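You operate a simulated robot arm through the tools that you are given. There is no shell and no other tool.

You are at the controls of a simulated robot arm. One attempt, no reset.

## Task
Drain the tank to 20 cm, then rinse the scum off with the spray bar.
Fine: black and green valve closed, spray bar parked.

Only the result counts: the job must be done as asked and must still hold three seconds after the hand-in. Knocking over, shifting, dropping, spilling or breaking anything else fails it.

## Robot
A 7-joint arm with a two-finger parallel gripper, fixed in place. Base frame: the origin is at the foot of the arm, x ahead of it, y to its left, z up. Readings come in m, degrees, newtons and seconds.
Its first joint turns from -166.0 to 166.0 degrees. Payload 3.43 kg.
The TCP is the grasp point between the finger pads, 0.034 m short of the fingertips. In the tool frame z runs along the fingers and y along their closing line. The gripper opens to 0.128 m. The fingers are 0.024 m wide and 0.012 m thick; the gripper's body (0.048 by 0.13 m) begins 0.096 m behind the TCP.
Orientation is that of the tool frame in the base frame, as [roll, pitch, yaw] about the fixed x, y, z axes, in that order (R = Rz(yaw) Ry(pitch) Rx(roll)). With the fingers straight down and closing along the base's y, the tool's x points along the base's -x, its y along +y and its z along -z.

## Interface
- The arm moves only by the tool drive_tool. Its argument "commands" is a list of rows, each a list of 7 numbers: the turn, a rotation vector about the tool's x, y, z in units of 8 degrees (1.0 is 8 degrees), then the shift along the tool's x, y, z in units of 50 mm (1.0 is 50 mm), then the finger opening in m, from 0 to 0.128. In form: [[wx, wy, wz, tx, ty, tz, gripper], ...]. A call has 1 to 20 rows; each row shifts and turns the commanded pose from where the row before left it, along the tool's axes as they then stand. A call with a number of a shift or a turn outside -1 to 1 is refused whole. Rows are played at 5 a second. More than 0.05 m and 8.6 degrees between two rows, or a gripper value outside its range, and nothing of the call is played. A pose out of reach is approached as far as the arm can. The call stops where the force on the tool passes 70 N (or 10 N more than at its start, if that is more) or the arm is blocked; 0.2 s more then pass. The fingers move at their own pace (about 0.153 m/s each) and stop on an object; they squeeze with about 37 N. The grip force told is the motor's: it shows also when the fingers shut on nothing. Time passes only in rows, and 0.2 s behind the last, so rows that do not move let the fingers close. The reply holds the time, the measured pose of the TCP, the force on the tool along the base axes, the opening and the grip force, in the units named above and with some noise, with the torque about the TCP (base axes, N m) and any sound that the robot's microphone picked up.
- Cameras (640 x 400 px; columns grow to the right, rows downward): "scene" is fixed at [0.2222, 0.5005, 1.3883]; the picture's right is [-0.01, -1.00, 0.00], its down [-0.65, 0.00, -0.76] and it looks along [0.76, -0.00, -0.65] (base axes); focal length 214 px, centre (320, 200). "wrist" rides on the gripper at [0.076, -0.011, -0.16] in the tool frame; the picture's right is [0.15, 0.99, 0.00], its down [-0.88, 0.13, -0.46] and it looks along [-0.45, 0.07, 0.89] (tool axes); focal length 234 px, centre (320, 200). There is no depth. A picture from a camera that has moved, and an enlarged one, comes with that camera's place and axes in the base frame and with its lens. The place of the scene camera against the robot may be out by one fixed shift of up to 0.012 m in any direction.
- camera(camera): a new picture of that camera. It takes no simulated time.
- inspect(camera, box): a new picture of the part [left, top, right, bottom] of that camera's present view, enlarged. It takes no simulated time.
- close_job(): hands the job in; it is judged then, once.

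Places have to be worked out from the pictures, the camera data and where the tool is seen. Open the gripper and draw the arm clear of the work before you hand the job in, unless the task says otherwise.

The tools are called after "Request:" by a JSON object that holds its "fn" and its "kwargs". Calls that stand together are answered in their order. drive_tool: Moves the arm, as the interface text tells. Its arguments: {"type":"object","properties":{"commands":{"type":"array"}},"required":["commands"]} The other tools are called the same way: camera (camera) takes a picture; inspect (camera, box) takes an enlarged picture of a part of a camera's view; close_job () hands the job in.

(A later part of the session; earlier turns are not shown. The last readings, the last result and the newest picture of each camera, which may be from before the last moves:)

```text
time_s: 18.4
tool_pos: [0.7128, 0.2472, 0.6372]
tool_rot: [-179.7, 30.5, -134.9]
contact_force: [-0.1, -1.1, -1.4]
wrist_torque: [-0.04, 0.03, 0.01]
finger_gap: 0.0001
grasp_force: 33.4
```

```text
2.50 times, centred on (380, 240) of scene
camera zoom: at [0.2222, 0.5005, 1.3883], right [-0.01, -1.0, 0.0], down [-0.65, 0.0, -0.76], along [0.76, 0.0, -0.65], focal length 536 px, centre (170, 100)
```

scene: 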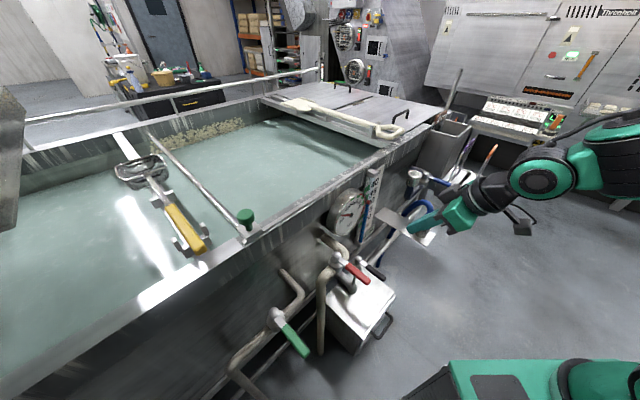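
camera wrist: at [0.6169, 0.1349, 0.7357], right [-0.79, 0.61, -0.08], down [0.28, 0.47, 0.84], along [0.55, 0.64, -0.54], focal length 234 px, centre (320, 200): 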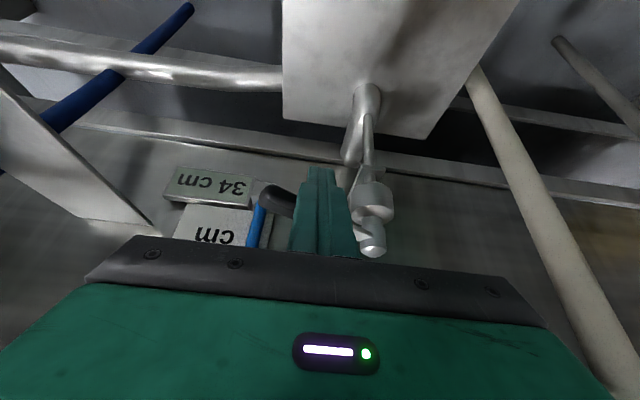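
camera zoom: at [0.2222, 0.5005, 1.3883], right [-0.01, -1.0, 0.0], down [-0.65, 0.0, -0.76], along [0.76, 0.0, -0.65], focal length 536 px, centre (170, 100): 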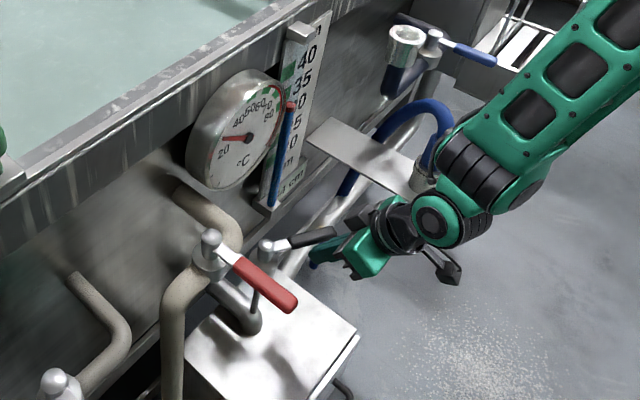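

The handle is at about 60° with the display still at 34 cm. I'll push on to about 88°.

Request:
{"fn": "drive_tool", "kwargs": {"commands": [[0, 0, 0, -0.33, -0.26, 0.2, 0], [0, 0, 0, -0.36, -0.16, 0.21, 0], [0, 0, 0, 0, 0, 0, 0]]}}

Request:
{"fn": "camera", "kwargs": {"camera": "wrist"}}

Request:
{"fn": "inspect", "kwargs": {"camera": "scene", "box": [320, 160, 440, 320]}}

```text
time_s: 19.2
tool_pos: [0.7561, 0.2598, 0.6352]
tool_rot: [-179.6, 30.5, -134.8]
contact_force: [0.7, -1.4, -1.3]
wrist_torque: [0.01, 0.02, 0.0]
finger_gap: 0.0
grasp_force: 32.8
```

```text
taken
camera wrist: at [0.6607, 0.1478, 0.735], right [-0.79, 0.61, -0.08], down [0.28, 0.47, 0.84], along [0.55, 0.64, -0.54], focal length 234 px, centre (320, 200)
```

wrist: 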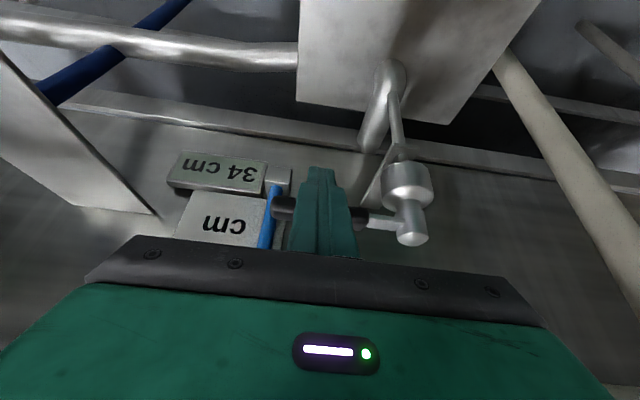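

```text
2.50 times, centred on (380, 240) of scene
camera zoom: at [0.2222, 0.5005, 1.3883], right [-0.01, -1.0, 0.0], down [-0.65, 0.0, -0.76], along [0.76, 0.0, -0.65], focal length 536 px, centre (170, 100)
```

zoom: 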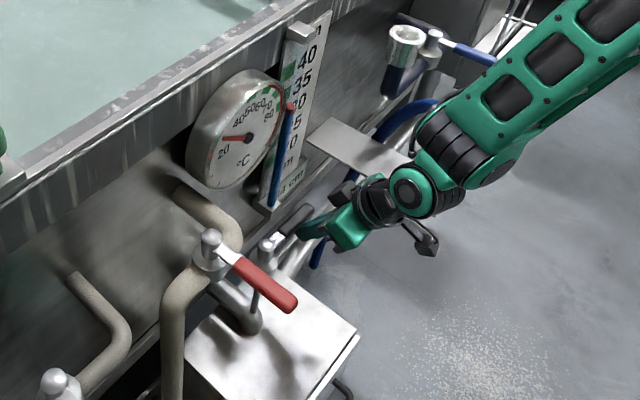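

The handle now lies along the wall. I'll wait one second to see whether the level drops.

Request:
{"fn": "drive_tool", "kwargs": {"commands": [[0, 0, 0, 0, 0, 0, 0], [0, 0, 0, 0, 0, 0, 0], [0, 0, 0, 0, 0, 0, 0], [0, 0, 0, 0, 0, 0, 0], [0, 0, 0, 0, 0, 0, 0]]}}

Request:
{"fn": "inspect", "kwargs": {"camera": "wrist", "box": [150, 130, 310, 250]}}

Request:
{"fn": "inspect", "kwargs": {"camera": "scene", "box": [345, 170, 385, 250]}}

```text
time_s: 20.4
tool_pos: [0.7562, 0.2601, 0.6346]
tool_rot: [-179.7, 30.4, -134.8]
contact_force: [-0.7, -0.5, -0.4]
wrist_torque: [0.02, 0.02, 0.0]
finger_gap: 0.0001
grasp_force: 32.8
```

```text
3.33 times, centred on (230, 190) of wrist
camera zoom: at [0.6602, 0.1479, 0.7349], right [-0.79, 0.61, -0.08], down [0.28, 0.47, 0.84], along [0.55, 0.64, -0.54], focal length 781 px, centre (620, 233)
```

zoom: 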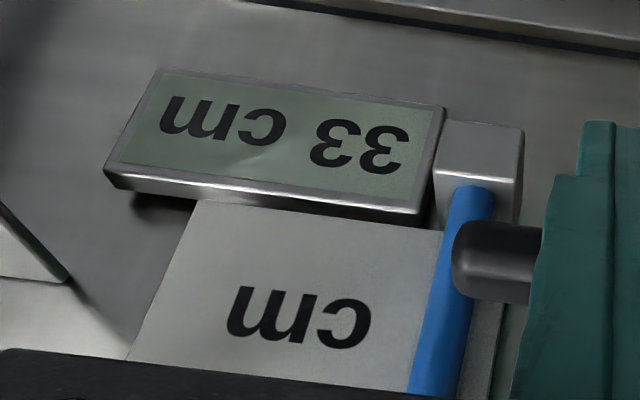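

```text
5.00 times, centred on (365, 210) of scene
camera zoom: at [0.2222, 0.5005, 1.3883], right [-0.01, -1.0, 0.0], down [-0.65, 0.0, -0.76], along [0.76, 0.0, -0.65], focal length 1072 px, centre (95, 150)
```

zoom: 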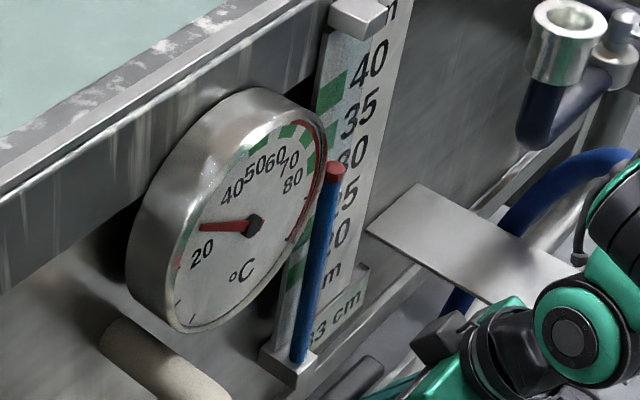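

The display now reads 33 cm, so the drain is open. I'll hop the poker over to the wall side of the handle (retract, forward, down) so I can pull it closed in time.

Request:
{"fn": "drive_tool", "kwargs": {"commands": [[0, 0, 0, 0, 0, -1, 0], [0, 0, 0, 0, 0, -1, 0], [0, 0, 0, -0.797, 0, 0.355, 0], [0, 0, 0, -0.797, 0, 0.355, 0], [0, 0, 0, -0.797, 0, 0.355, 0], [0, 0, 0, 0, 0, 0, 0]]}}

Request:
{"fn": "camera", "kwargs": {"camera": "wrist"}}

Request:
{"fn": "inspect", "kwargs": {"camera": "scene", "box": [330, 180, 430, 280]}}

```text
time_s: 21.8
tool_pos: [0.8136, 0.3143, 0.7345]
tool_rot: [-179.7, 30.5, -134.9]
contact_force: [0.3, 0.3, -0.1]
wrist_torque: [0.01, -0.01, -0.01]
finger_gap: 0.0
grasp_force: 32.8
```

```text
taken
camera wrist: at [0.7186, 0.2029, 0.8352], right [-0.79, 0.61, -0.08], down [0.28, 0.47, 0.84], along [0.55, 0.64, -0.54], focal length 234 px, centre (320, 200)
```

wrist: 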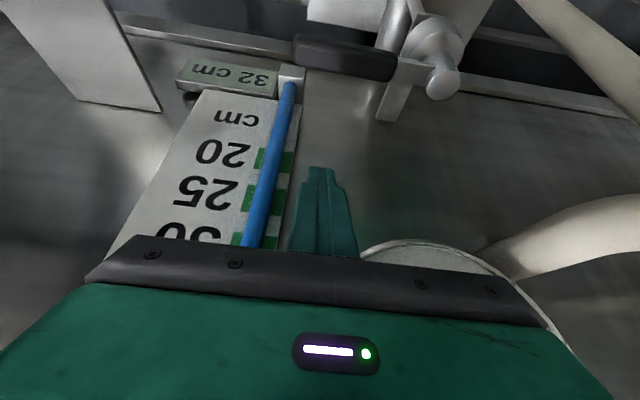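

```text
4.00 times, centred on (380, 230) of scene
camera zoom: at [0.2222, 0.5005, 1.3883], right [-0.01, -1.0, 0.0], down [-0.65, 0.0, -0.76], along [0.76, 0.0, -0.65], focal length 858 px, centre (80, 80)
```

zoom: 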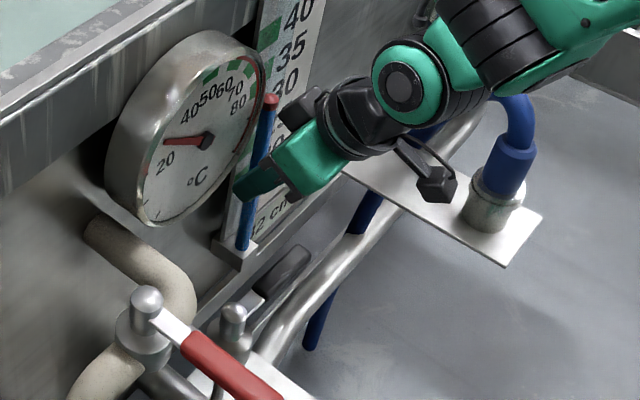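

The level is 32 cm at 21.8 s, so it falls at roughly 0.7–0.8 cm/s. I'll lower the poker behind the handle.

Request:
{"fn": "drive_tool", "kwargs": {"commands": [[0, 0, 0, 0.45, 0, 0.77, 0], [0, 0, 0, 0.484, 0, 0.818, 0], [0, 0, 0, 0, 0, 0, 0]]}}

Request:
{"fn": "camera", "kwargs": {"camera": "wrist"}}

Request:
{"fn": "inspect", "kwargs": {"camera": "scene", "box": [330, 180, 430, 280]}}

```text
time_s: 22.6
tool_pos: [0.8117, 0.3178, 0.6463]
tool_rot: [-179.7, 30.5, -134.8]
contact_force: [-0.5, 0.1, -0.7]
wrist_torque: [0.01, -0.02, 0.02]
finger_gap: 0.0
grasp_force: 32.8
```

```text
taken
camera wrist: at [0.7169, 0.2054, 0.7467], right [-0.79, 0.61, -0.08], down [0.28, 0.47, 0.84], along [0.55, 0.64, -0.54], focal length 234 px, centre (320, 200)
```

wrist: 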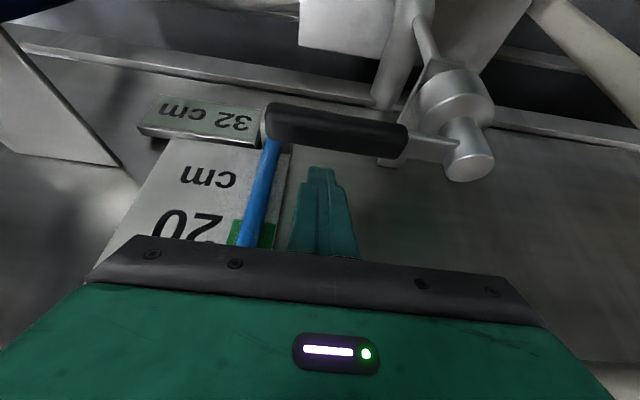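

```text
4.00 times, centred on (380, 230) of scene
camera zoom: at [0.2222, 0.5005, 1.3883], right [-0.01, -1.0, 0.0], down [-0.65, 0.0, -0.76], along [0.76, 0.0, -0.65], focal length 858 px, centre (80, 80)
```

zoom: 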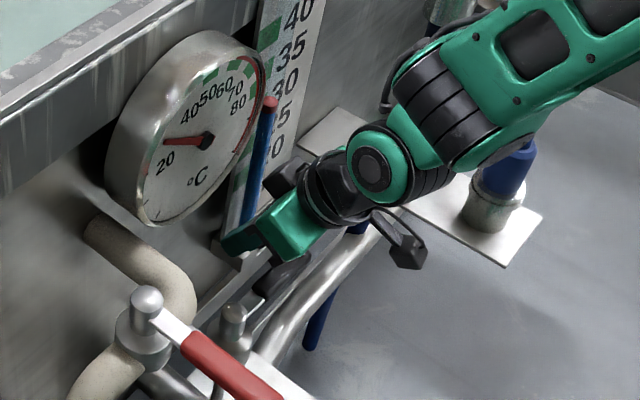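

The poker is behind the handle and the level is 32 cm at 22.6 s. I'll wait in short blocks while watching the display.

Request:
{"fn": "drive_tool", "kwargs": {"commands": [[0, 0, 0, 0, 0, 0, 0], [0, 0, 0, 0, 0, 0, 0], [0, 0, 0, 0, 0, 0, 0], [0, 0, 0, 0, 0, 0, 0], [0, 0, 0, 0, 0, 0, 0], [0, 0, 0, 0, 0, 0, 0], [0, 0, 0, 0, 0, 0, 0], [0, 0, 0, 0, 0, 0, 0], [0, 0, 0, 0, 0, 0, 0], [0, 0, 0, 0, 0, 0, 0]]}}

Request:
{"fn": "inspect", "kwargs": {"camera": "wrist", "box": [120, 80, 360, 240]}}

Request:
{"fn": "inspect", "kwargs": {"camera": "scene", "box": [350, 170, 390, 240]}}

```text
time_s: 24.8
tool_pos: [0.8126, 0.3186, 0.6471]
tool_rot: [-179.7, 30.6, -134.8]
contact_force: [0.3, -0.3, -0.3]
wrist_torque: [0.0, 0.06, 0.0]
finger_gap: 0.0001
grasp_force: 32.6
```

```text
2.50 times, centred on (240, 160) of wrist
camera zoom: at [0.7169, 0.2055, 0.7469], right [-0.79, 0.61, -0.08], down [0.28, 0.47, 0.84], along [0.55, 0.64, -0.54], focal length 585 px, centre (520, 300)
```

zoom: 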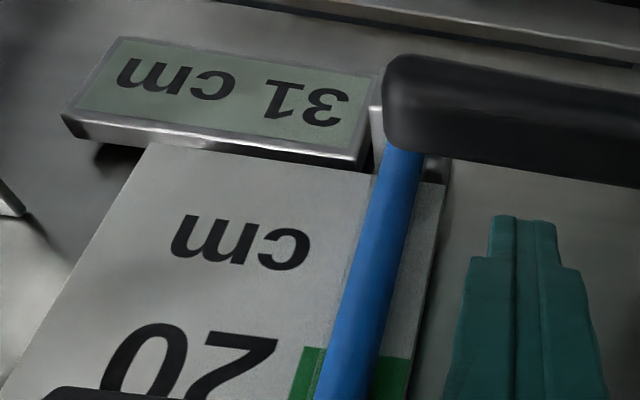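

```text
5.71 times, centred on (370, 205) of scene
camera zoom: at [0.2222, 0.5005, 1.3883], right [-0.01, -1.0, 0.0], down [-0.65, 0.0, -0.76], along [0.76, 0.0, -0.65], focal length 1226 px, centre (34, 171)
```

zoom: 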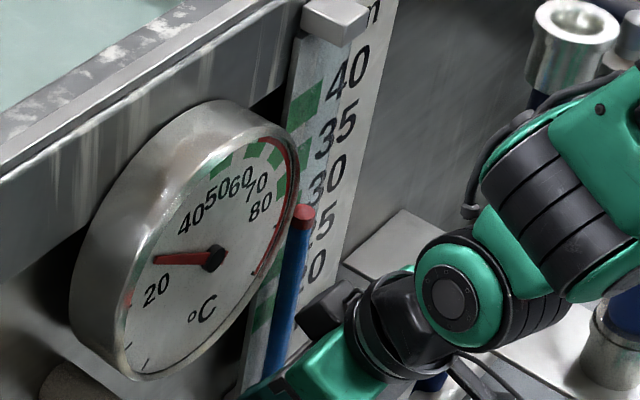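

31 cm at 24.8 s, so the rate is nearer 0.5 cm/s. I'll wait another 3 s.

Request:
{"fn": "drive_tool", "kwargs": {"commands": [[0, 0, 0, 0, 0, 0, 0], [0, 0, 0, 0, 0, 0, 0], [0, 0, 0, 0, 0, 0, 0], [0, 0, 0, 0, 0, 0, 0], [0, 0, 0, 0, 0, 0, 0], [0, 0, 0, 0, 0, 0, 0], [0, 0, 0, 0, 0, 0, 0], [0, 0, 0, 0, 0, 0, 0], [0, 0, 0, 0, 0, 0, 0], [0, 0, 0, 0, 0, 0, 0], [0, 0, 0, 0, 0, 0, 0], [0, 0, 0, 0, 0, 0, 0], [0, 0, 0, 0, 0, 0, 0], [0, 0, 0, 0, 0, 0, 0], [0, 0, 0, 0, 0, 0, 0]]}}

Request:
{"fn": "inspect", "kwargs": {"camera": "wrist", "box": [120, 80, 360, 240]}}

Request:
{"fn": "inspect", "kwargs": {"camera": "scene", "box": [350, 170, 390, 240]}}

```text
time_s: 28.0
tool_pos: [0.8114, 0.3169, 0.6456]
tool_rot: [-179.7, 30.4, -134.8]
contact_force: [0.6, -0.5, 1.0]
wrist_torque: [0.03, -0.01, -0.02]
finger_gap: 0.0001
grasp_force: 33.5
```

```text
2.50 times, centred on (240, 160) of wrist
camera zoom: at [0.7169, 0.2055, 0.7469], right [-0.79, 0.61, -0.08], down [0.28, 0.47, 0.84], along [0.55, 0.64, -0.54], focal length 585 px, centre (520, 300)
```

zoom: 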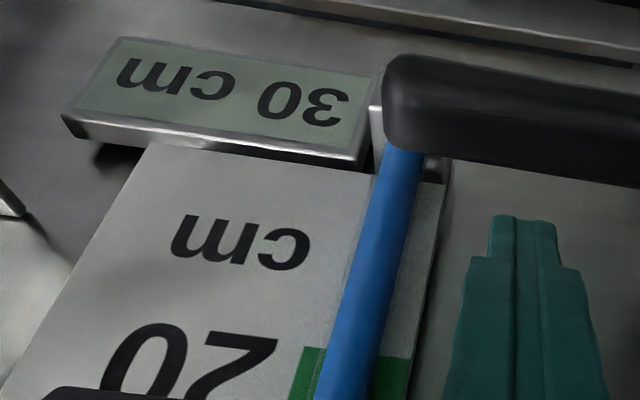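

```text
5.71 times, centred on (370, 205) of scene
camera zoom: at [0.2222, 0.5005, 1.3883], right [-0.01, -1.0, 0.0], down [-0.65, 0.0, -0.76], along [0.76, 0.0, -0.65], focal length 1226 px, centre (34, 171)
```

zoom: 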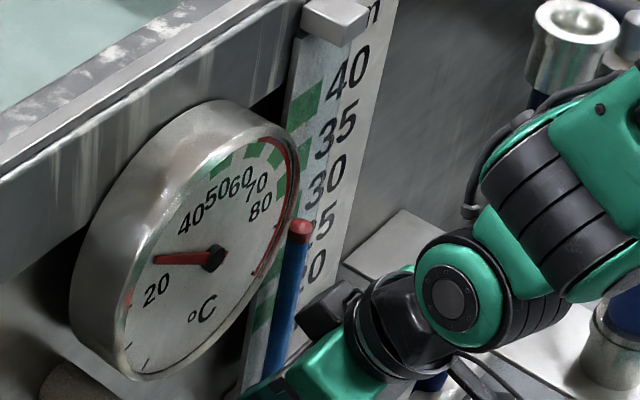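

30 cm at 28.0 s, so about 0.45 cm/s with some 22 s to go. I'll wait in 4 s blocks.

Request:
{"fn": "drive_tool", "kwargs": {"commands": [[0, 0, 0, 0, 0, 0, 0], [0, 0, 0, 0, 0, 0, 0], [0, 0, 0, 0, 0, 0, 0], [0, 0, 0, 0, 0, 0, 0], [0, 0, 0, 0, 0, 0, 0], [0, 0, 0, 0, 0, 0, 0], [0, 0, 0, 0, 0, 0, 0], [0, 0, 0, 0, 0, 0, 0], [0, 0, 0, 0, 0, 0, 0], [0, 0, 0, 0, 0, 0, 0], [0, 0, 0, 0, 0, 0, 0], [0, 0, 0, 0, 0, 0, 0], [0, 0, 0, 0, 0, 0, 0], [0, 0, 0, 0, 0, 0, 0], [0, 0, 0, 0, 0, 0, 0], [0, 0, 0, 0, 0, 0, 0], [0, 0, 0, 0, 0, 0, 0], [0, 0, 0, 0, 0, 0, 0], [0, 0, 0, 0, 0, 0, 0], [0, 0, 0, 0, 0, 0, 0]]}}

Request:
{"fn": "inspect", "kwargs": {"camera": "wrist", "box": [120, 80, 360, 240]}}

Request:
{"fn": "inspect", "kwargs": {"camera": "scene", "box": [350, 170, 390, 240]}}

```text
time_s: 32.2
tool_pos: [0.8123, 0.3174, 0.6466]
tool_rot: [-179.6, 30.6, -134.7]
contact_force: [0.1, 0.1, 0.7]
wrist_torque: [-0.01, 0.02, -0.03]
finger_gap: 0.0
grasp_force: 32.6
```

```text
2.50 times, centred on (240, 160) of wrist
camera zoom: at [0.7169, 0.2055, 0.7469], right [-0.79, 0.61, -0.08], down [0.28, 0.47, 0.84], along [0.55, 0.64, -0.54], focal length 585 px, centre (520, 300)
```

zoom: 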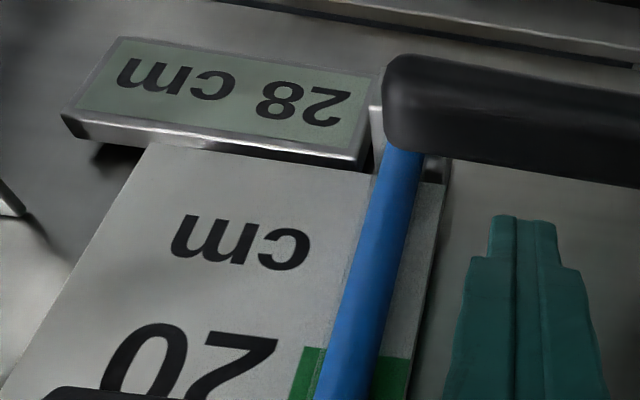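

```text
5.71 times, centred on (370, 205) of scene
camera zoom: at [0.2222, 0.5005, 1.3883], right [-0.01, -1.0, 0.0], down [-0.65, 0.0, -0.76], along [0.76, 0.0, -0.65], focal length 1226 px, centre (34, 171)
```

zoom: 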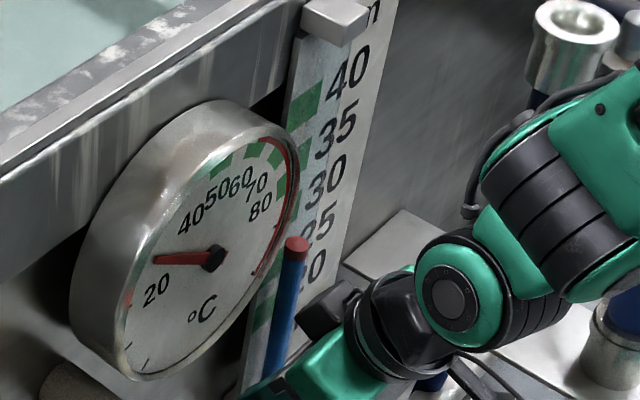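

28 cm at 32.2 s, as expected. I'll wait another 4 s.

Request:
{"fn": "drive_tool", "kwargs": {"commands": [[0, 0, 0, 0, 0, 0, 0], [0, 0, 0, 0, 0, 0, 0], [0, 0, 0, 0, 0, 0, 0], [0, 0, 0, 0, 0, 0, 0], [0, 0, 0, 0, 0, 0, 0], [0, 0, 0, 0, 0, 0, 0], [0, 0, 0, 0, 0, 0, 0], [0, 0, 0, 0, 0, 0, 0], [0, 0, 0, 0, 0, 0, 0], [0, 0, 0, 0, 0, 0, 0], [0, 0, 0, 0, 0, 0, 0], [0, 0, 0, 0, 0, 0, 0], [0, 0, 0, 0, 0, 0, 0], [0, 0, 0, 0, 0, 0, 0], [0, 0, 0, 0, 0, 0, 0], [0, 0, 0, 0, 0, 0, 0], [0, 0, 0, 0, 0, 0, 0], [0, 0, 0, 0, 0, 0, 0], [0, 0, 0, 0, 0, 0, 0], [0, 0, 0, 0, 0, 0, 0]]}}

Request:
{"fn": "inspect", "kwargs": {"camera": "wrist", "box": [120, 80, 360, 240]}}

Request:
{"fn": "inspect", "kwargs": {"camera": "scene", "box": [350, 170, 390, 240]}}

```text
time_s: 36.4
tool_pos: [0.8125, 0.3171, 0.6472]
tool_rot: [-179.7, 30.5, -134.8]
contact_force: [0.4, 0.6, -0.4]
wrist_torque: [0.01, 0.0, -0.01]
finger_gap: 0.0001
grasp_force: 32.8
```

```text
2.50 times, centred on (240, 160) of wrist
camera zoom: at [0.7169, 0.2055, 0.7469], right [-0.79, 0.61, -0.08], down [0.28, 0.47, 0.84], along [0.55, 0.64, -0.54], focal length 585 px, centre (520, 300)
```

zoom: 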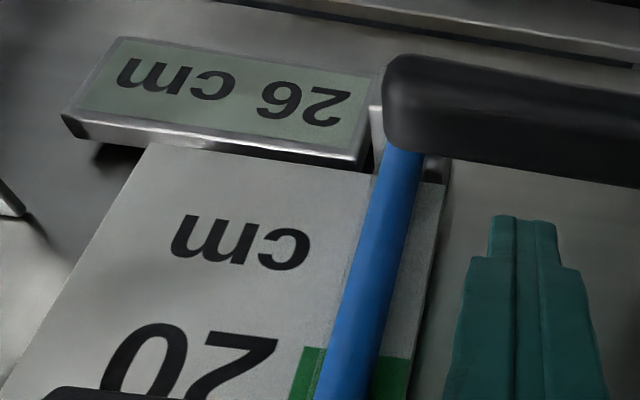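

```text
5.71 times, centred on (370, 205) of scene
camera zoom: at [0.2222, 0.5005, 1.3883], right [-0.01, -1.0, 0.0], down [-0.65, 0.0, -0.76], along [0.76, 0.0, -0.65], focal length 1226 px, centre (34, 171)
```

zoom: 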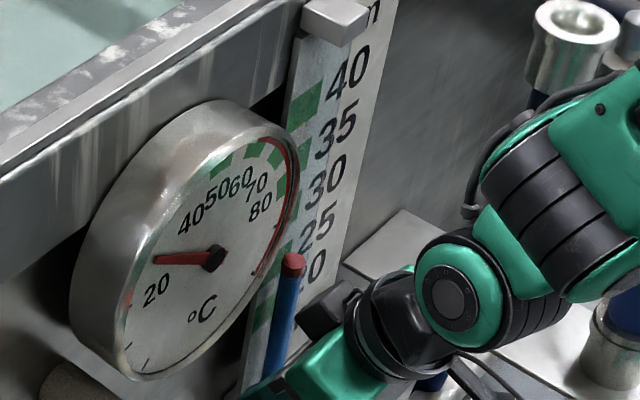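

26 cm at 36.4 s. I'll wait 4 s more.

Request:
{"fn": "drive_tool", "kwargs": {"commands": [[0, 0, 0, 0, 0, 0, 0], [0, 0, 0, 0, 0, 0, 0], [0, 0, 0, 0, 0, 0, 0], [0, 0, 0, 0, 0, 0, 0], [0, 0, 0, 0, 0, 0, 0], [0, 0, 0, 0, 0, 0, 0], [0, 0, 0, 0, 0, 0, 0], [0, 0, 0, 0, 0, 0, 0], [0, 0, 0, 0, 0, 0, 0], [0, 0, 0, 0, 0, 0, 0], [0, 0, 0, 0, 0, 0, 0], [0, 0, 0, 0, 0, 0, 0], [0, 0, 0, 0, 0, 0, 0], [0, 0, 0, 0, 0, 0, 0], [0, 0, 0, 0, 0, 0, 0], [0, 0, 0, 0, 0, 0, 0], [0, 0, 0, 0, 0, 0, 0], [0, 0, 0, 0, 0, 0, 0], [0, 0, 0, 0, 0, 0, 0], [0, 0, 0, 0, 0, 0, 0]]}}

Request:
{"fn": "inspect", "kwargs": {"camera": "wrist", "box": [120, 80, 360, 240]}}

Request:
{"fn": "inspect", "kwargs": {"camera": "scene", "box": [350, 170, 390, 240]}}

```text
time_s: 40.6
tool_pos: [0.8119, 0.3176, 0.6471]
tool_rot: [-179.8, 30.5, -134.7]
contact_force: [-0.5, 0.0, 0.2]
wrist_torque: [0.0, 0.02, 0.0]
finger_gap: 0.0001
grasp_force: 33.3
```

```text
2.50 times, centred on (240, 160) of wrist
camera zoom: at [0.7169, 0.2055, 0.7469], right [-0.79, 0.61, -0.08], down [0.28, 0.47, 0.84], along [0.55, 0.64, -0.54], focal length 585 px, centre (520, 300)
```

zoom: 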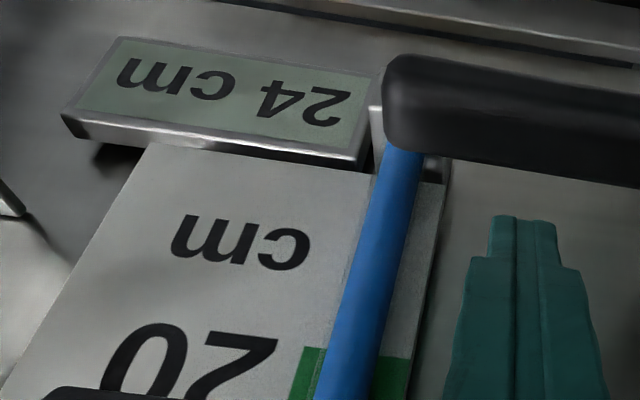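

```text
5.71 times, centred on (370, 205) of scene
camera zoom: at [0.2222, 0.5005, 1.3883], right [-0.01, -1.0, 0.0], down [-0.65, 0.0, -0.76], along [0.76, 0.0, -0.65], focal length 1226 px, centre (34, 171)
```

zoom: 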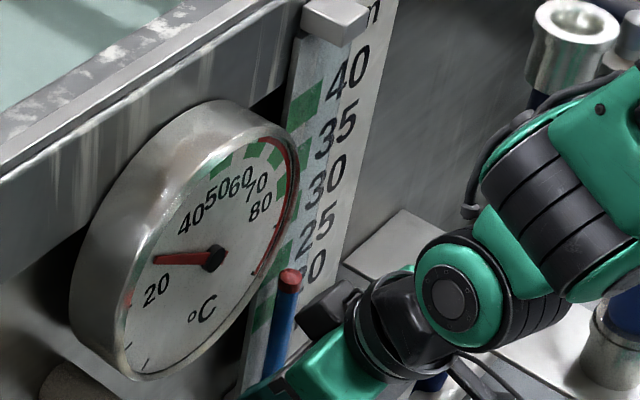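

24 cm at 40.6 s, which predicts 20 cm near 49.5 s. I'll wait another 4 s.

Request:
{"fn": "drive_tool", "kwargs": {"commands": [[0, 0, 0, 0, 0, 0, 0], [0, 0, 0, 0, 0, 0, 0], [0, 0, 0, 0, 0, 0, 0], [0, 0, 0, 0, 0, 0, 0], [0, 0, 0, 0, 0, 0, 0], [0, 0, 0, 0, 0, 0, 0], [0, 0, 0, 0, 0, 0, 0], [0, 0, 0, 0, 0, 0, 0], [0, 0, 0, 0, 0, 0, 0], [0, 0, 0, 0, 0, 0, 0], [0, 0, 0, 0, 0, 0, 0], [0, 0, 0, 0, 0, 0, 0], [0, 0, 0, 0, 0, 0, 0], [0, 0, 0, 0, 0, 0, 0], [0, 0, 0, 0, 0, 0, 0], [0, 0, 0, 0, 0, 0, 0], [0, 0, 0, 0, 0, 0, 0], [0, 0, 0, 0, 0, 0, 0], [0, 0, 0, 0, 0, 0, 0]]}}

Request:
{"fn": "inspect", "kwargs": {"camera": "wrist", "box": [120, 80, 360, 240]}}

Request:
{"fn": "inspect", "kwargs": {"camera": "scene", "box": [350, 170, 390, 240]}}

```text
time_s: 44.6
tool_pos: [0.8129, 0.3175, 0.6468]
tool_rot: [-179.6, 30.5, -134.8]
contact_force: [1.4, 0.2, 0.0]
wrist_torque: [0.02, 0.04, 0.03]
finger_gap: 0.0
grasp_force: 33.3
```

```text
2.50 times, centred on (240, 160) of wrist
camera zoom: at [0.7169, 0.2055, 0.7469], right [-0.79, 0.61, -0.08], down [0.28, 0.47, 0.84], along [0.55, 0.64, -0.54], focal length 585 px, centre (520, 300)
```

zoom: 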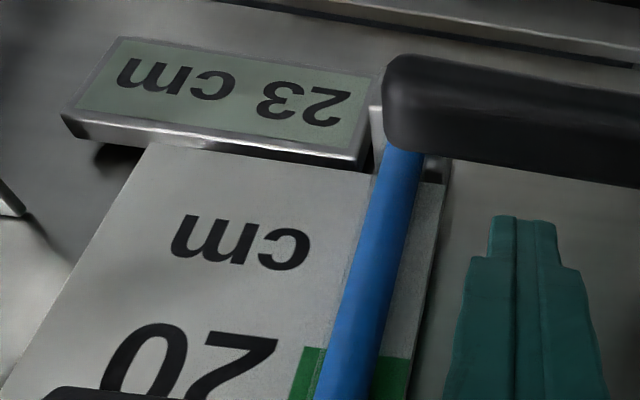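

```text
5.71 times, centred on (370, 205) of scene
camera zoom: at [0.2222, 0.5005, 1.3883], right [-0.01, -1.0, 0.0], down [-0.65, 0.0, -0.76], along [0.76, 0.0, -0.65], focal length 1226 px, centre (34, 171)
```

zoom: 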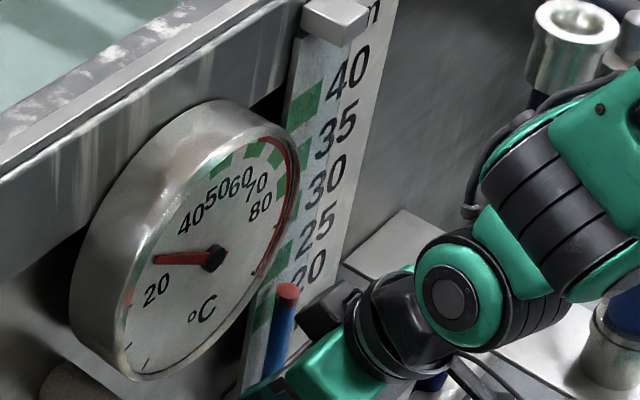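

23 cm at 44.6 s and slowing slightly. I'll now wait in shorter blocks to catch the digit transitions.

Request:
{"fn": "drive_tool", "kwargs": {"commands": [[0, 0, 0, 0, 0, 0, 0], [0, 0, 0, 0, 0, 0, 0], [0, 0, 0, 0, 0, 0, 0], [0, 0, 0, 0, 0, 0, 0], [0, 0, 0, 0, 0, 0, 0]]}}

Request:
{"fn": "inspect", "kwargs": {"camera": "wrist", "box": [120, 80, 360, 240]}}

```text
time_s: 45.8
tool_pos: [0.8121, 0.3174, 0.6473]
tool_rot: [-179.7, 30.5, -134.9]
contact_force: [-0.1, -1.0, 0.4]
wrist_torque: [-0.01, -0.01, 0.0]
finger_gap: 0.0
grasp_force: 33.4
```

```text
2.50 times, centred on (240, 160) of wrist
camera zoom: at [0.7169, 0.2055, 0.7469], right [-0.79, 0.61, -0.08], down [0.28, 0.47, 0.84], along [0.55, 0.64, -0.54], focal length 585 px, centre (520, 300)
```

zoom: 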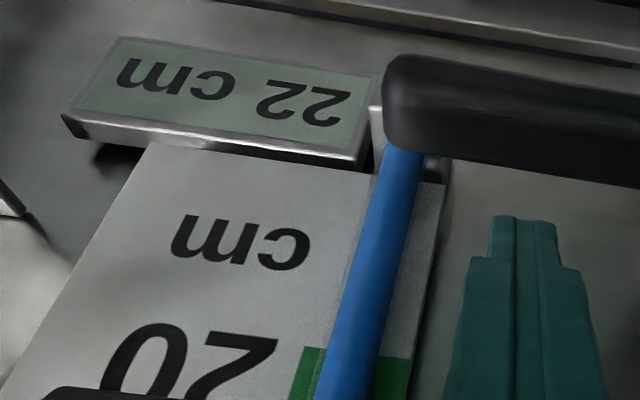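

22 cm at 45.8 s. I'll wait about another second.

Request:
{"fn": "drive_tool", "kwargs": {"commands": [[0, 0, 0, 0, 0, 0, 0], [0, 0, 0, 0, 0, 0, 0], [0, 0, 0, 0, 0, 0, 0], [0, 0, 0, 0, 0, 0, 0], [0, 0, 0, 0, 0, 0, 0]]}}

Request:
{"fn": "inspect", "kwargs": {"camera": "wrist", "box": [120, 80, 360, 240]}}

Request:
{"fn": "inspect", "kwargs": {"camera": "scene", "box": [350, 170, 390, 240]}}

```text
time_s: 47.0
tool_pos: [0.8128, 0.3182, 0.6457]
tool_rot: [-179.6, 30.5, -134.8]
contact_force: [0.3, -0.9, 0.0]
wrist_torque: [-0.02, -0.04, -0.03]
finger_gap: 0.0001
grasp_force: 32.9
```

```text
2.50 times, centred on (240, 160) of wrist
camera zoom: at [0.7169, 0.2055, 0.7469], right [-0.79, 0.61, -0.08], down [0.28, 0.47, 0.84], along [0.55, 0.64, -0.54], focal length 585 px, centre (520, 300)
```

zoom: 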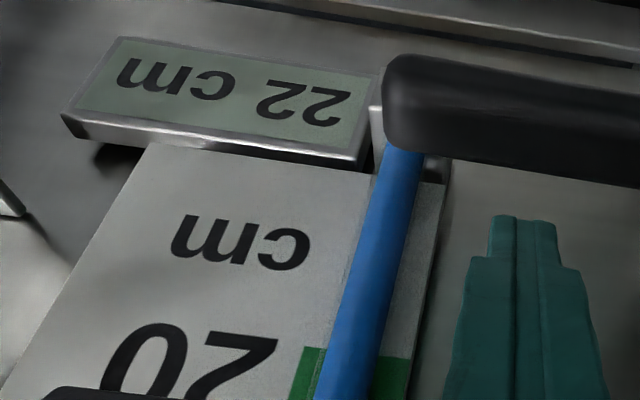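

```text
5.71 times, centred on (370, 205) of scene
camera zoom: at [0.2222, 0.5005, 1.3883], right [-0.01, -1.0, 0.0], down [-0.65, 0.0, -0.76], along [0.76, 0.0, -0.65], focal length 1226 px, centre (34, 171)
```

zoom: 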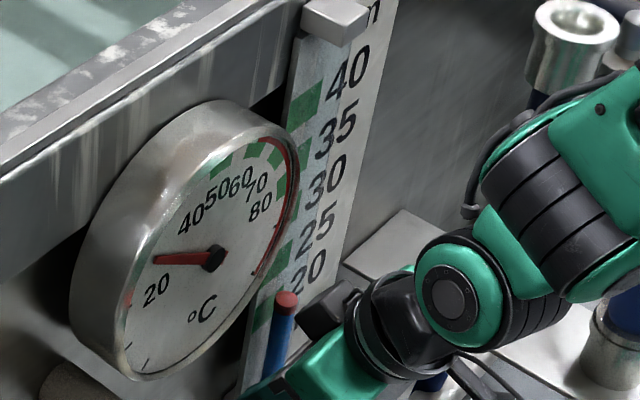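

Still 22 cm at 47.0 s. I'll wait about 0.8 s.

Request:
{"fn": "drive_tool", "kwargs": {"commands": [[0, 0, 0, 0, 0, 0, 0], [0, 0, 0, 0, 0, 0, 0], [0, 0, 0, 0, 0, 0, 0]]}}

Request:
{"fn": "inspect", "kwargs": {"camera": "wrist", "box": [120, 80, 360, 240]}}

```text
time_s: 47.8
tool_pos: [0.8118, 0.3182, 0.6472]
tool_rot: [-179.7, 30.5, -134.7]
contact_force: [0.1, -0.5, 0.7]
wrist_torque: [0.03, 0.0, 0.02]
finger_gap: 0.0
grasp_force: 33.1
```

```text
2.50 times, centred on (240, 160) of wrist
camera zoom: at [0.7169, 0.2055, 0.7469], right [-0.79, 0.61, -0.08], down [0.28, 0.47, 0.84], along [0.55, 0.64, -0.54], focal length 585 px, centre (520, 300)
```

zoom: 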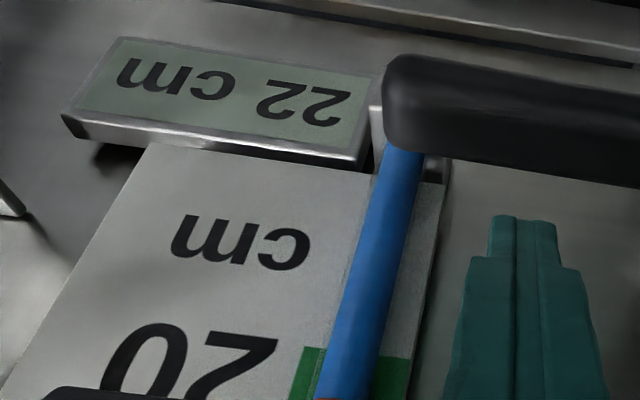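

Still 22 cm at 47.8 s. I'll wait a little more.

Request:
{"fn": "drive_tool", "kwargs": {"commands": [[0, 0, 0, 0, 0, 0, 0], [0, 0, 0, 0, 0, 0, 0], [0, 0, 0, 0, 0, 0, 0]]}}

Request:
{"fn": "inspect", "kwargs": {"camera": "wrist", "box": [120, 80, 360, 240]}}

Request:
{"fn": "inspect", "kwargs": {"camera": "scene", "box": [350, 170, 390, 240]}}

```text
time_s: 48.6
tool_pos: [0.8116, 0.3164, 0.6474]
tool_rot: [-179.7, 30.5, -134.8]
contact_force: [-0.2, 0.6, -0.4]
wrist_torque: [0.04, 0.01, -0.02]
finger_gap: 0.0001
grasp_force: 33.0
```

```text
2.50 times, centred on (240, 160) of wrist
camera zoom: at [0.7169, 0.2055, 0.7469], right [-0.79, 0.61, -0.08], down [0.28, 0.47, 0.84], along [0.55, 0.64, -0.54], focal length 585 px, centre (520, 300)
```

zoom: 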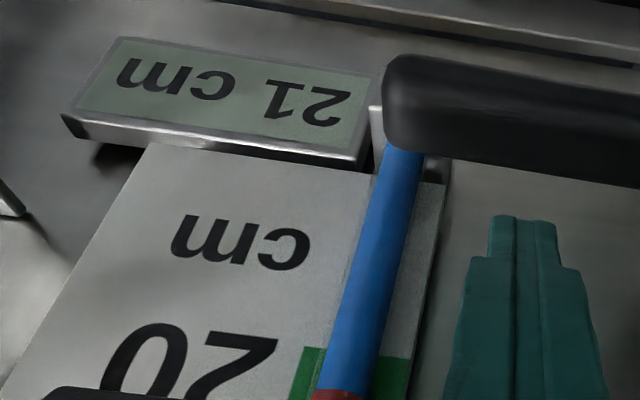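

```text
5.71 times, centred on (370, 205) of scene
camera zoom: at [0.2222, 0.5005, 1.3883], right [-0.01, -1.0, 0.0], down [-0.65, 0.0, -0.76], along [0.76, 0.0, -0.65], focal length 1226 px, centre (34, 171)
```

zoom: 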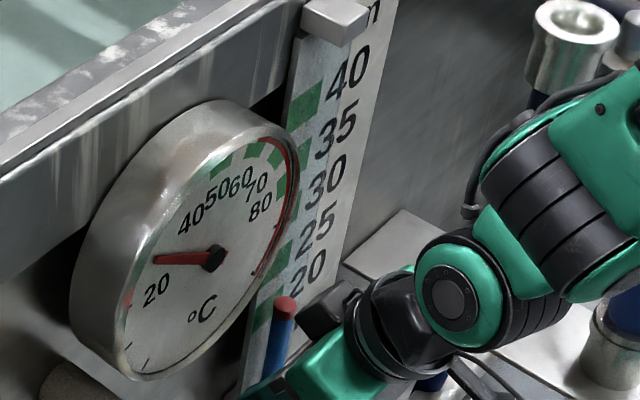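

21 cm at 48.6 s, and the rate is now about 0.35 cm/s. I'll wait about 1.8 s, then watch for the switch to 20.

Request:
{"fn": "drive_tool", "kwargs": {"commands": [[0, 0, 0, 0, 0, 0, 0], [0, 0, 0, 0, 0, 0, 0], [0, 0, 0, 0, 0, 0, 0], [0, 0, 0, 0, 0, 0, 0], [0, 0, 0, 0, 0, 0, 0], [0, 0, 0, 0, 0, 0, 0], [0, 0, 0, 0, 0, 0, 0]]}}

Request:
{"fn": "inspect", "kwargs": {"camera": "wrist", "box": [120, 80, 360, 240]}}

```text
time_s: 50.2
tool_pos: [0.8122, 0.3174, 0.6473]
tool_rot: [-179.8, 30.5, -134.7]
contact_force: [0.3, 0.0, 0.2]
wrist_torque: [-0.01, 0.01, -0.04]
finger_gap: 0.0001
grasp_force: 32.8
```

```text
2.50 times, centred on (240, 160) of wrist
camera zoom: at [0.7169, 0.2055, 0.7469], right [-0.79, 0.61, -0.08], down [0.28, 0.47, 0.84], along [0.55, 0.64, -0.54], focal length 585 px, centre (520, 300)
```

zoom: 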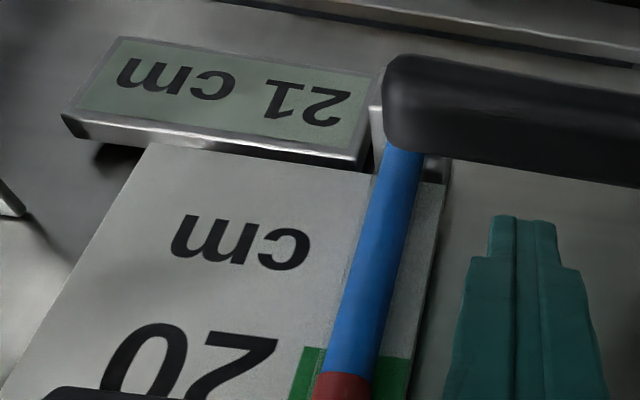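

Still 21 cm at 50.2 s, with the red float approaching the 20 mark. I'll wait about 0.8 s.

Request:
{"fn": "drive_tool", "kwargs": {"commands": [[0, 0, 0, 0, 0, 0, 0], [0, 0, 0, 0, 0, 0, 0], [0, 0, 0, 0, 0, 0, 0]]}}

Request:
{"fn": "inspect", "kwargs": {"camera": "wrist", "box": [120, 80, 360, 240]}}

```text
time_s: 51.0
tool_pos: [0.8122, 0.3179, 0.6467]
tool_rot: [-179.7, 30.5, -134.8]
contact_force: [-0.2, -0.2, 0.4]
wrist_torque: [-0.01, -0.01, -0.01]
finger_gap: 0.0
grasp_force: 33.2
```

```text
2.50 times, centred on (240, 160) of wrist
camera zoom: at [0.7169, 0.2055, 0.7469], right [-0.79, 0.61, -0.08], down [0.28, 0.47, 0.84], along [0.55, 0.64, -0.54], focal length 585 px, centre (520, 300)
```

zoom: 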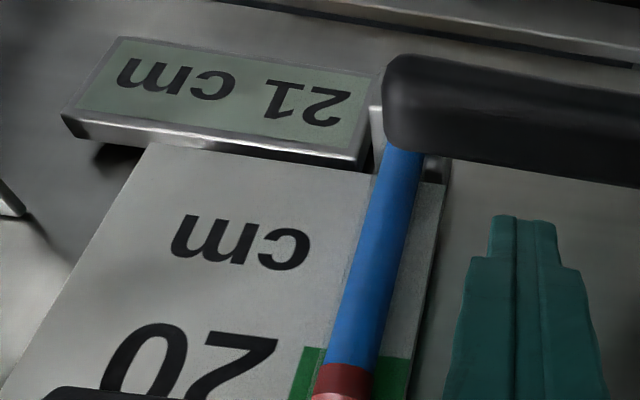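

Still 21 cm at 51.0 s. I'll wait 0.4 s more.

Request:
{"fn": "drive_tool", "kwargs": {"commands": [[0, 0, 0, 0, 0, 0, 0], [0, 0, 0, 0, 0, 0, 0]]}}

Request:
{"fn": "inspect", "kwargs": {"camera": "wrist", "box": [120, 80, 360, 240]}}

```text
time_s: 51.6
tool_pos: [0.8115, 0.3173, 0.6474]
tool_rot: [-179.7, 30.5, -134.8]
contact_force: [1.0, 0.2, 0.0]
wrist_torque: [-0.02, -0.04, 0.01]
finger_gap: 0.0
grasp_force: 33.3
```

```text
2.50 times, centred on (240, 160) of wrist
camera zoom: at [0.7169, 0.2055, 0.7469], right [-0.79, 0.61, -0.08], down [0.28, 0.47, 0.84], along [0.55, 0.64, -0.54], focal length 585 px, centre (520, 300)
```

zoom: 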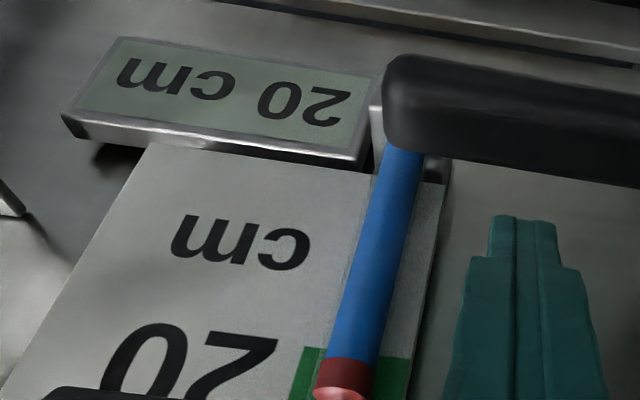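

The display just switched to 20 cm (roughly 20.4). I'll close now by pulling the handle outward along its arc.

Request:
{"fn": "drive_tool", "kwargs": {"commands": [[0, 0, 0, 0.689, 0, -0.407, 0], [0, 0, 0, 0.517, 0, -0.305, 0], [0, 0, 0, 0.603, 0.34, -0.356, 0], [0, 0, 0, 0.344, 0.5, -0.204, 0], [0, 0, 0, 0.138, 0.26, -0.081, 0]]}}

Request:
{"fn": "camera", "kwargs": {"camera": "wrist"}}

Request:
{"fn": "inspect", "kwargs": {"camera": "scene", "box": [320, 190, 440, 310]}}

```text
time_s: 52.8
tool_pos: [0.6798, 0.2612, 0.645]
tool_rot: [-179.8, 30.4, -134.9]
contact_force: [0.7, 0.5, -0.1]
wrist_torque: [-0.01, -0.06, 0.0]
finger_gap: 0.0
grasp_force: 32.8
```

```text
taken
camera wrist: at [0.5854, 0.1484, 0.745], right [-0.79, 0.61, -0.08], down [0.28, 0.47, 0.84], along [0.55, 0.64, -0.54], focal length 234 px, centre (320, 200)
```

wrist: 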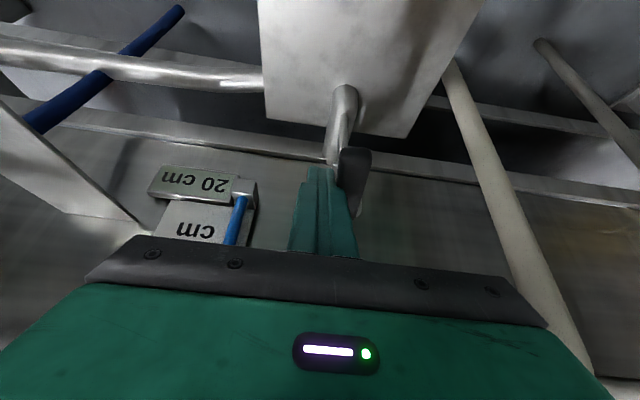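

```text
3.33 times, centred on (380, 250) of scene
camera zoom: at [0.2222, 0.5005, 1.3883], right [-0.01, -1.0, 0.0], down [-0.65, 0.0, -0.76], along [0.76, 0.0, -0.65], focal length 715 px, centre (120, 33)
```

zoom: 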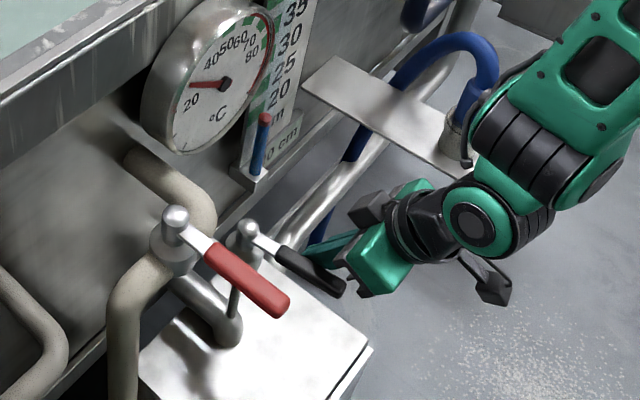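

The handle is nearly back to straight out, with the display at 20 cm. I'll push in small steps toward -a until I feel the end stop.

Request:
{"fn": "drive_tool", "kwargs": {"commands": [[0, 0, 0, 0, 0.1, 0, 0], [0, 0, 0, 0, 0, 0, 0]]}}

Request:
{"fn": "inspect", "kwargs": {"camera": "scene", "box": [330, 240, 410, 300]}}

Request:
{"fn": "camera", "kwargs": {"camera": "wrist"}}

```text
time_s: 53.4
tool_pos: [0.6773, 0.2636, 0.6441]
tool_rot: [-179.7, 30.5, -134.8]
contact_force: [0.5, -1.5, 0.1]
wrist_torque: [-0.01, -0.03, 0.04]
finger_gap: 0.0
grasp_force: 33.1
```

```text
6.67 times, centred on (370, 270) of scene
camera zoom: at [0.2222, 0.5005, 1.3883], right [-0.01, -1.0, 0.0], down [-0.65, 0.0, -0.76], along [0.76, 0.0, -0.65], focal length 1430 px, centre (-13, -267)
```

zoom: 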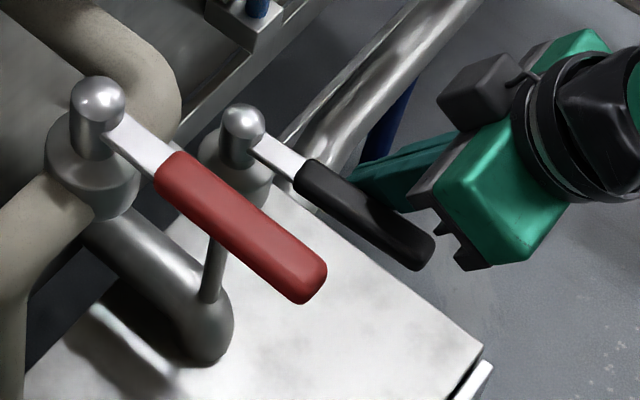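

```text
taken
camera wrist: at [0.5817, 0.1519, 0.7444], right [-0.79, 0.61, -0.08], down [0.28, 0.47, 0.84], along [0.55, 0.64, -0.54], focal length 234 px, centre (320, 200)
```

wrist: 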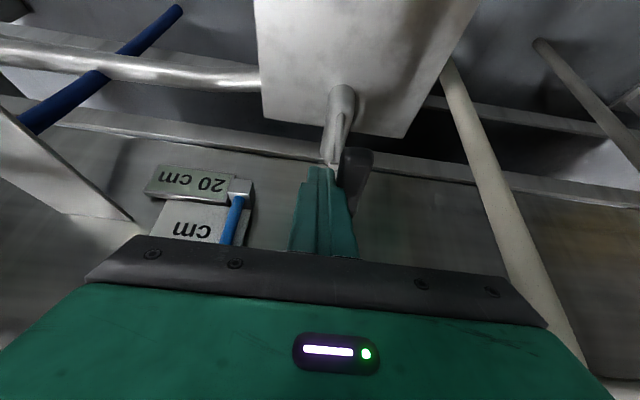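

The force is still near zero and the handle looks a few degrees short of where it began. I'll push 5 mm more.

Request:
{"fn": "drive_tool", "kwargs": {"commands": [[0, 0, 0, 0, 0.1, 0, 0], [0, 0, 0, 0, 0, 0, 0]]}}

Request:
{"fn": "inspect", "kwargs": {"camera": "scene", "box": [320, 245, 390, 295]}}

```text
time_s: 54.0
tool_pos: [0.6733, 0.268, 0.6442]
tool_rot: [-179.8, 30.6, -134.9]
contact_force: [0.0, -0.5, -0.5]
wrist_torque: [0.0, -0.01, 0.02]
finger_gap: 0.0001
grasp_force: 33.0
```

```text
8.00 times, centred on (355, 270) of scene
camera zoom: at [0.2222, 0.5005, 1.3883], right [-0.01, -1.0, 0.0], down [-0.65, 0.0, -0.76], along [0.76, 0.0, -0.65], focal length 1716 px, centre (40, -360)
```

zoom: 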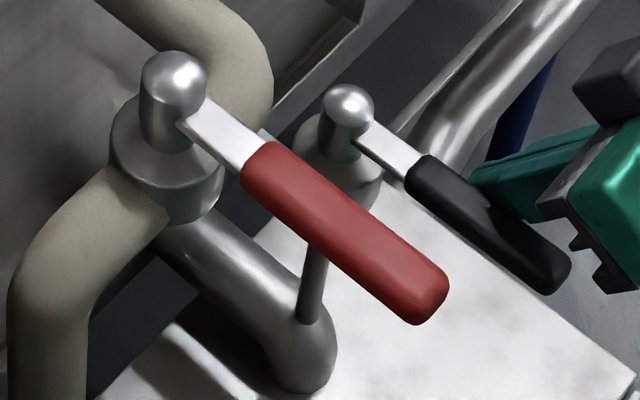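

The handle now matches its original picture exactly. I'll push 3 mm more to confirm it is against its stop.

Request:
{"fn": "drive_tool", "kwargs": {"commands": [[0, 0, 0, 0, 0.08, 0, 0], [0, 0, 0, 0, 0, 0, 0]]}}

Request:
{"fn": "inspect", "kwargs": {"camera": "scene", "box": [320, 245, 390, 295]}}

Request:
{"fn": "inspect", "kwargs": {"camera": "wrist", "box": [120, 140, 280, 240]}}

```text
time_s: 54.6
tool_pos: [0.6726, 0.268, 0.6454]
tool_rot: [-179.5, 30.5, -134.9]
contact_force: [17.4, -9.0, -10.3]
wrist_torque: [-0.22, -0.17, -0.17]
finger_gap: 0.0002
grasp_force: 32.8
```

```text
8.00 times, centred on (355, 270) of scene
camera zoom: at [0.2222, 0.5005, 1.3883], right [-0.01, -1.0, 0.0], down [-0.65, 0.0, -0.76], along [0.76, 0.0, -0.65], focal length 1716 px, centre (40, -360)
```

zoom: 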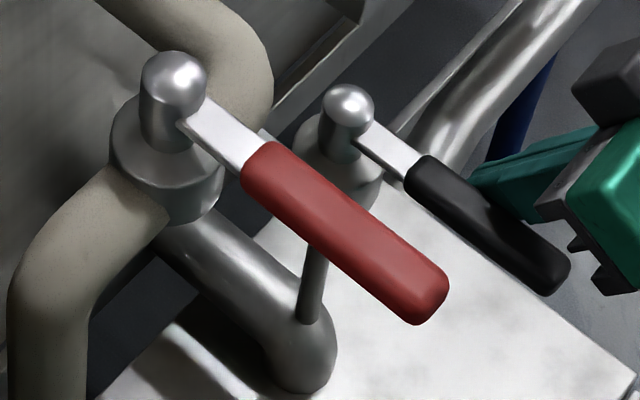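

```text
4.00 times, centred on (200, 190) of wrist
camera zoom: at [0.5766, 0.157, 0.7451], right [-0.79, 0.61, -0.08], down [0.28, 0.47, 0.84], along [0.55, 0.64, -0.54], focal length 937 px, centre (800, 240)
```

zoom: 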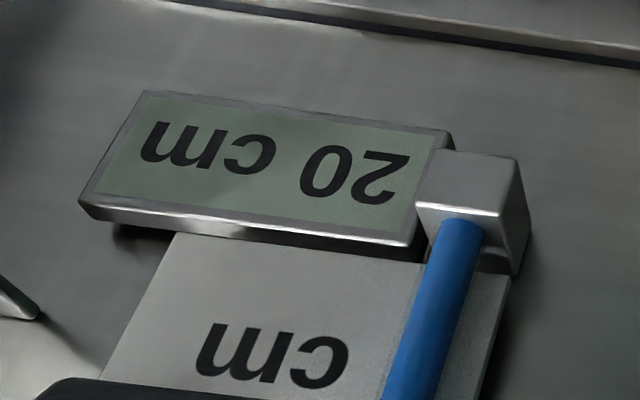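

The force rose to about 20 N, so the black valve is firmly shut, and the display holds 20 cm. I'll back off, retract, rise above the red handle and slide left toward the green valve.

Request:
{"fn": "drive_tool", "kwargs": {"commands": [[0, 0, 0, 0, -0.3, 0, 0], [0, 0, 0, 0, 0, -1, 0], [0, 0, 0, 0, 0, -1, 0], [0, 0, 0, -0.505, 0, -0.855, 0], [0, 0, 0, -0.505, 0, -0.855, 0], [0, 0, 0, -0.505, 0, -0.855, 0], [0, 0, 0, -0.505, 0, -0.855, 0], [0, 0, 0, -0.505, 0, -0.855, 0], [0, 0, 0, 0, 1, 0, 0], [0, 0, 0, 0, 1, 0, 0], [0, 0, 0, 0, 1, 0, 0], [0, 0, 0, 0, 1, 0, 0], [0, 0, 0, 0, 1, 0, 0], [0, 0, 0, 0, 1, 0, 0], [0, 0, 0, 0, 1, 0, 0], [0, 0, 0, 0, 0, 0, 0], [0, 0, 0, 0, 0, 0, 0]]}}

Request:
{"fn": "camera", "kwargs": {"camera": "wrist"}}

Request:
{"fn": "camera", "kwargs": {"camera": "scene"}}

```text
time_s: 58.2
tool_pos: [0.3928, 0.4747, 0.9791]
tool_rot: [-179.8, 30.5, -134.9]
contact_force: [1.1, -0.3, -0.4]
wrist_torque: [-0.02, 0.02, 0.01]
finger_gap: 0.0
grasp_force: 33.0
```

```text
taken
camera wrist: at [0.2977, 0.3623, 1.0798], right [-0.79, 0.61, -0.08], down [0.28, 0.47, 0.84], along [0.55, 0.64, -0.54], focal length 234 px, centre (320, 200)
```

wrist: 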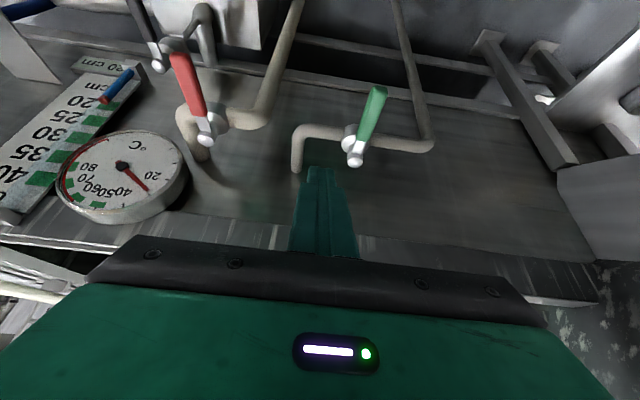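

```text
taken
```

scene: 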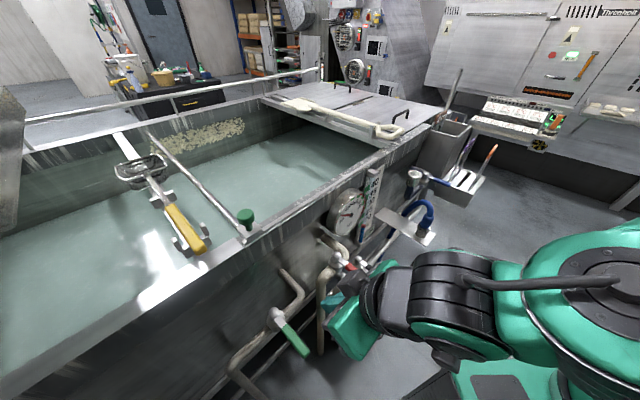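

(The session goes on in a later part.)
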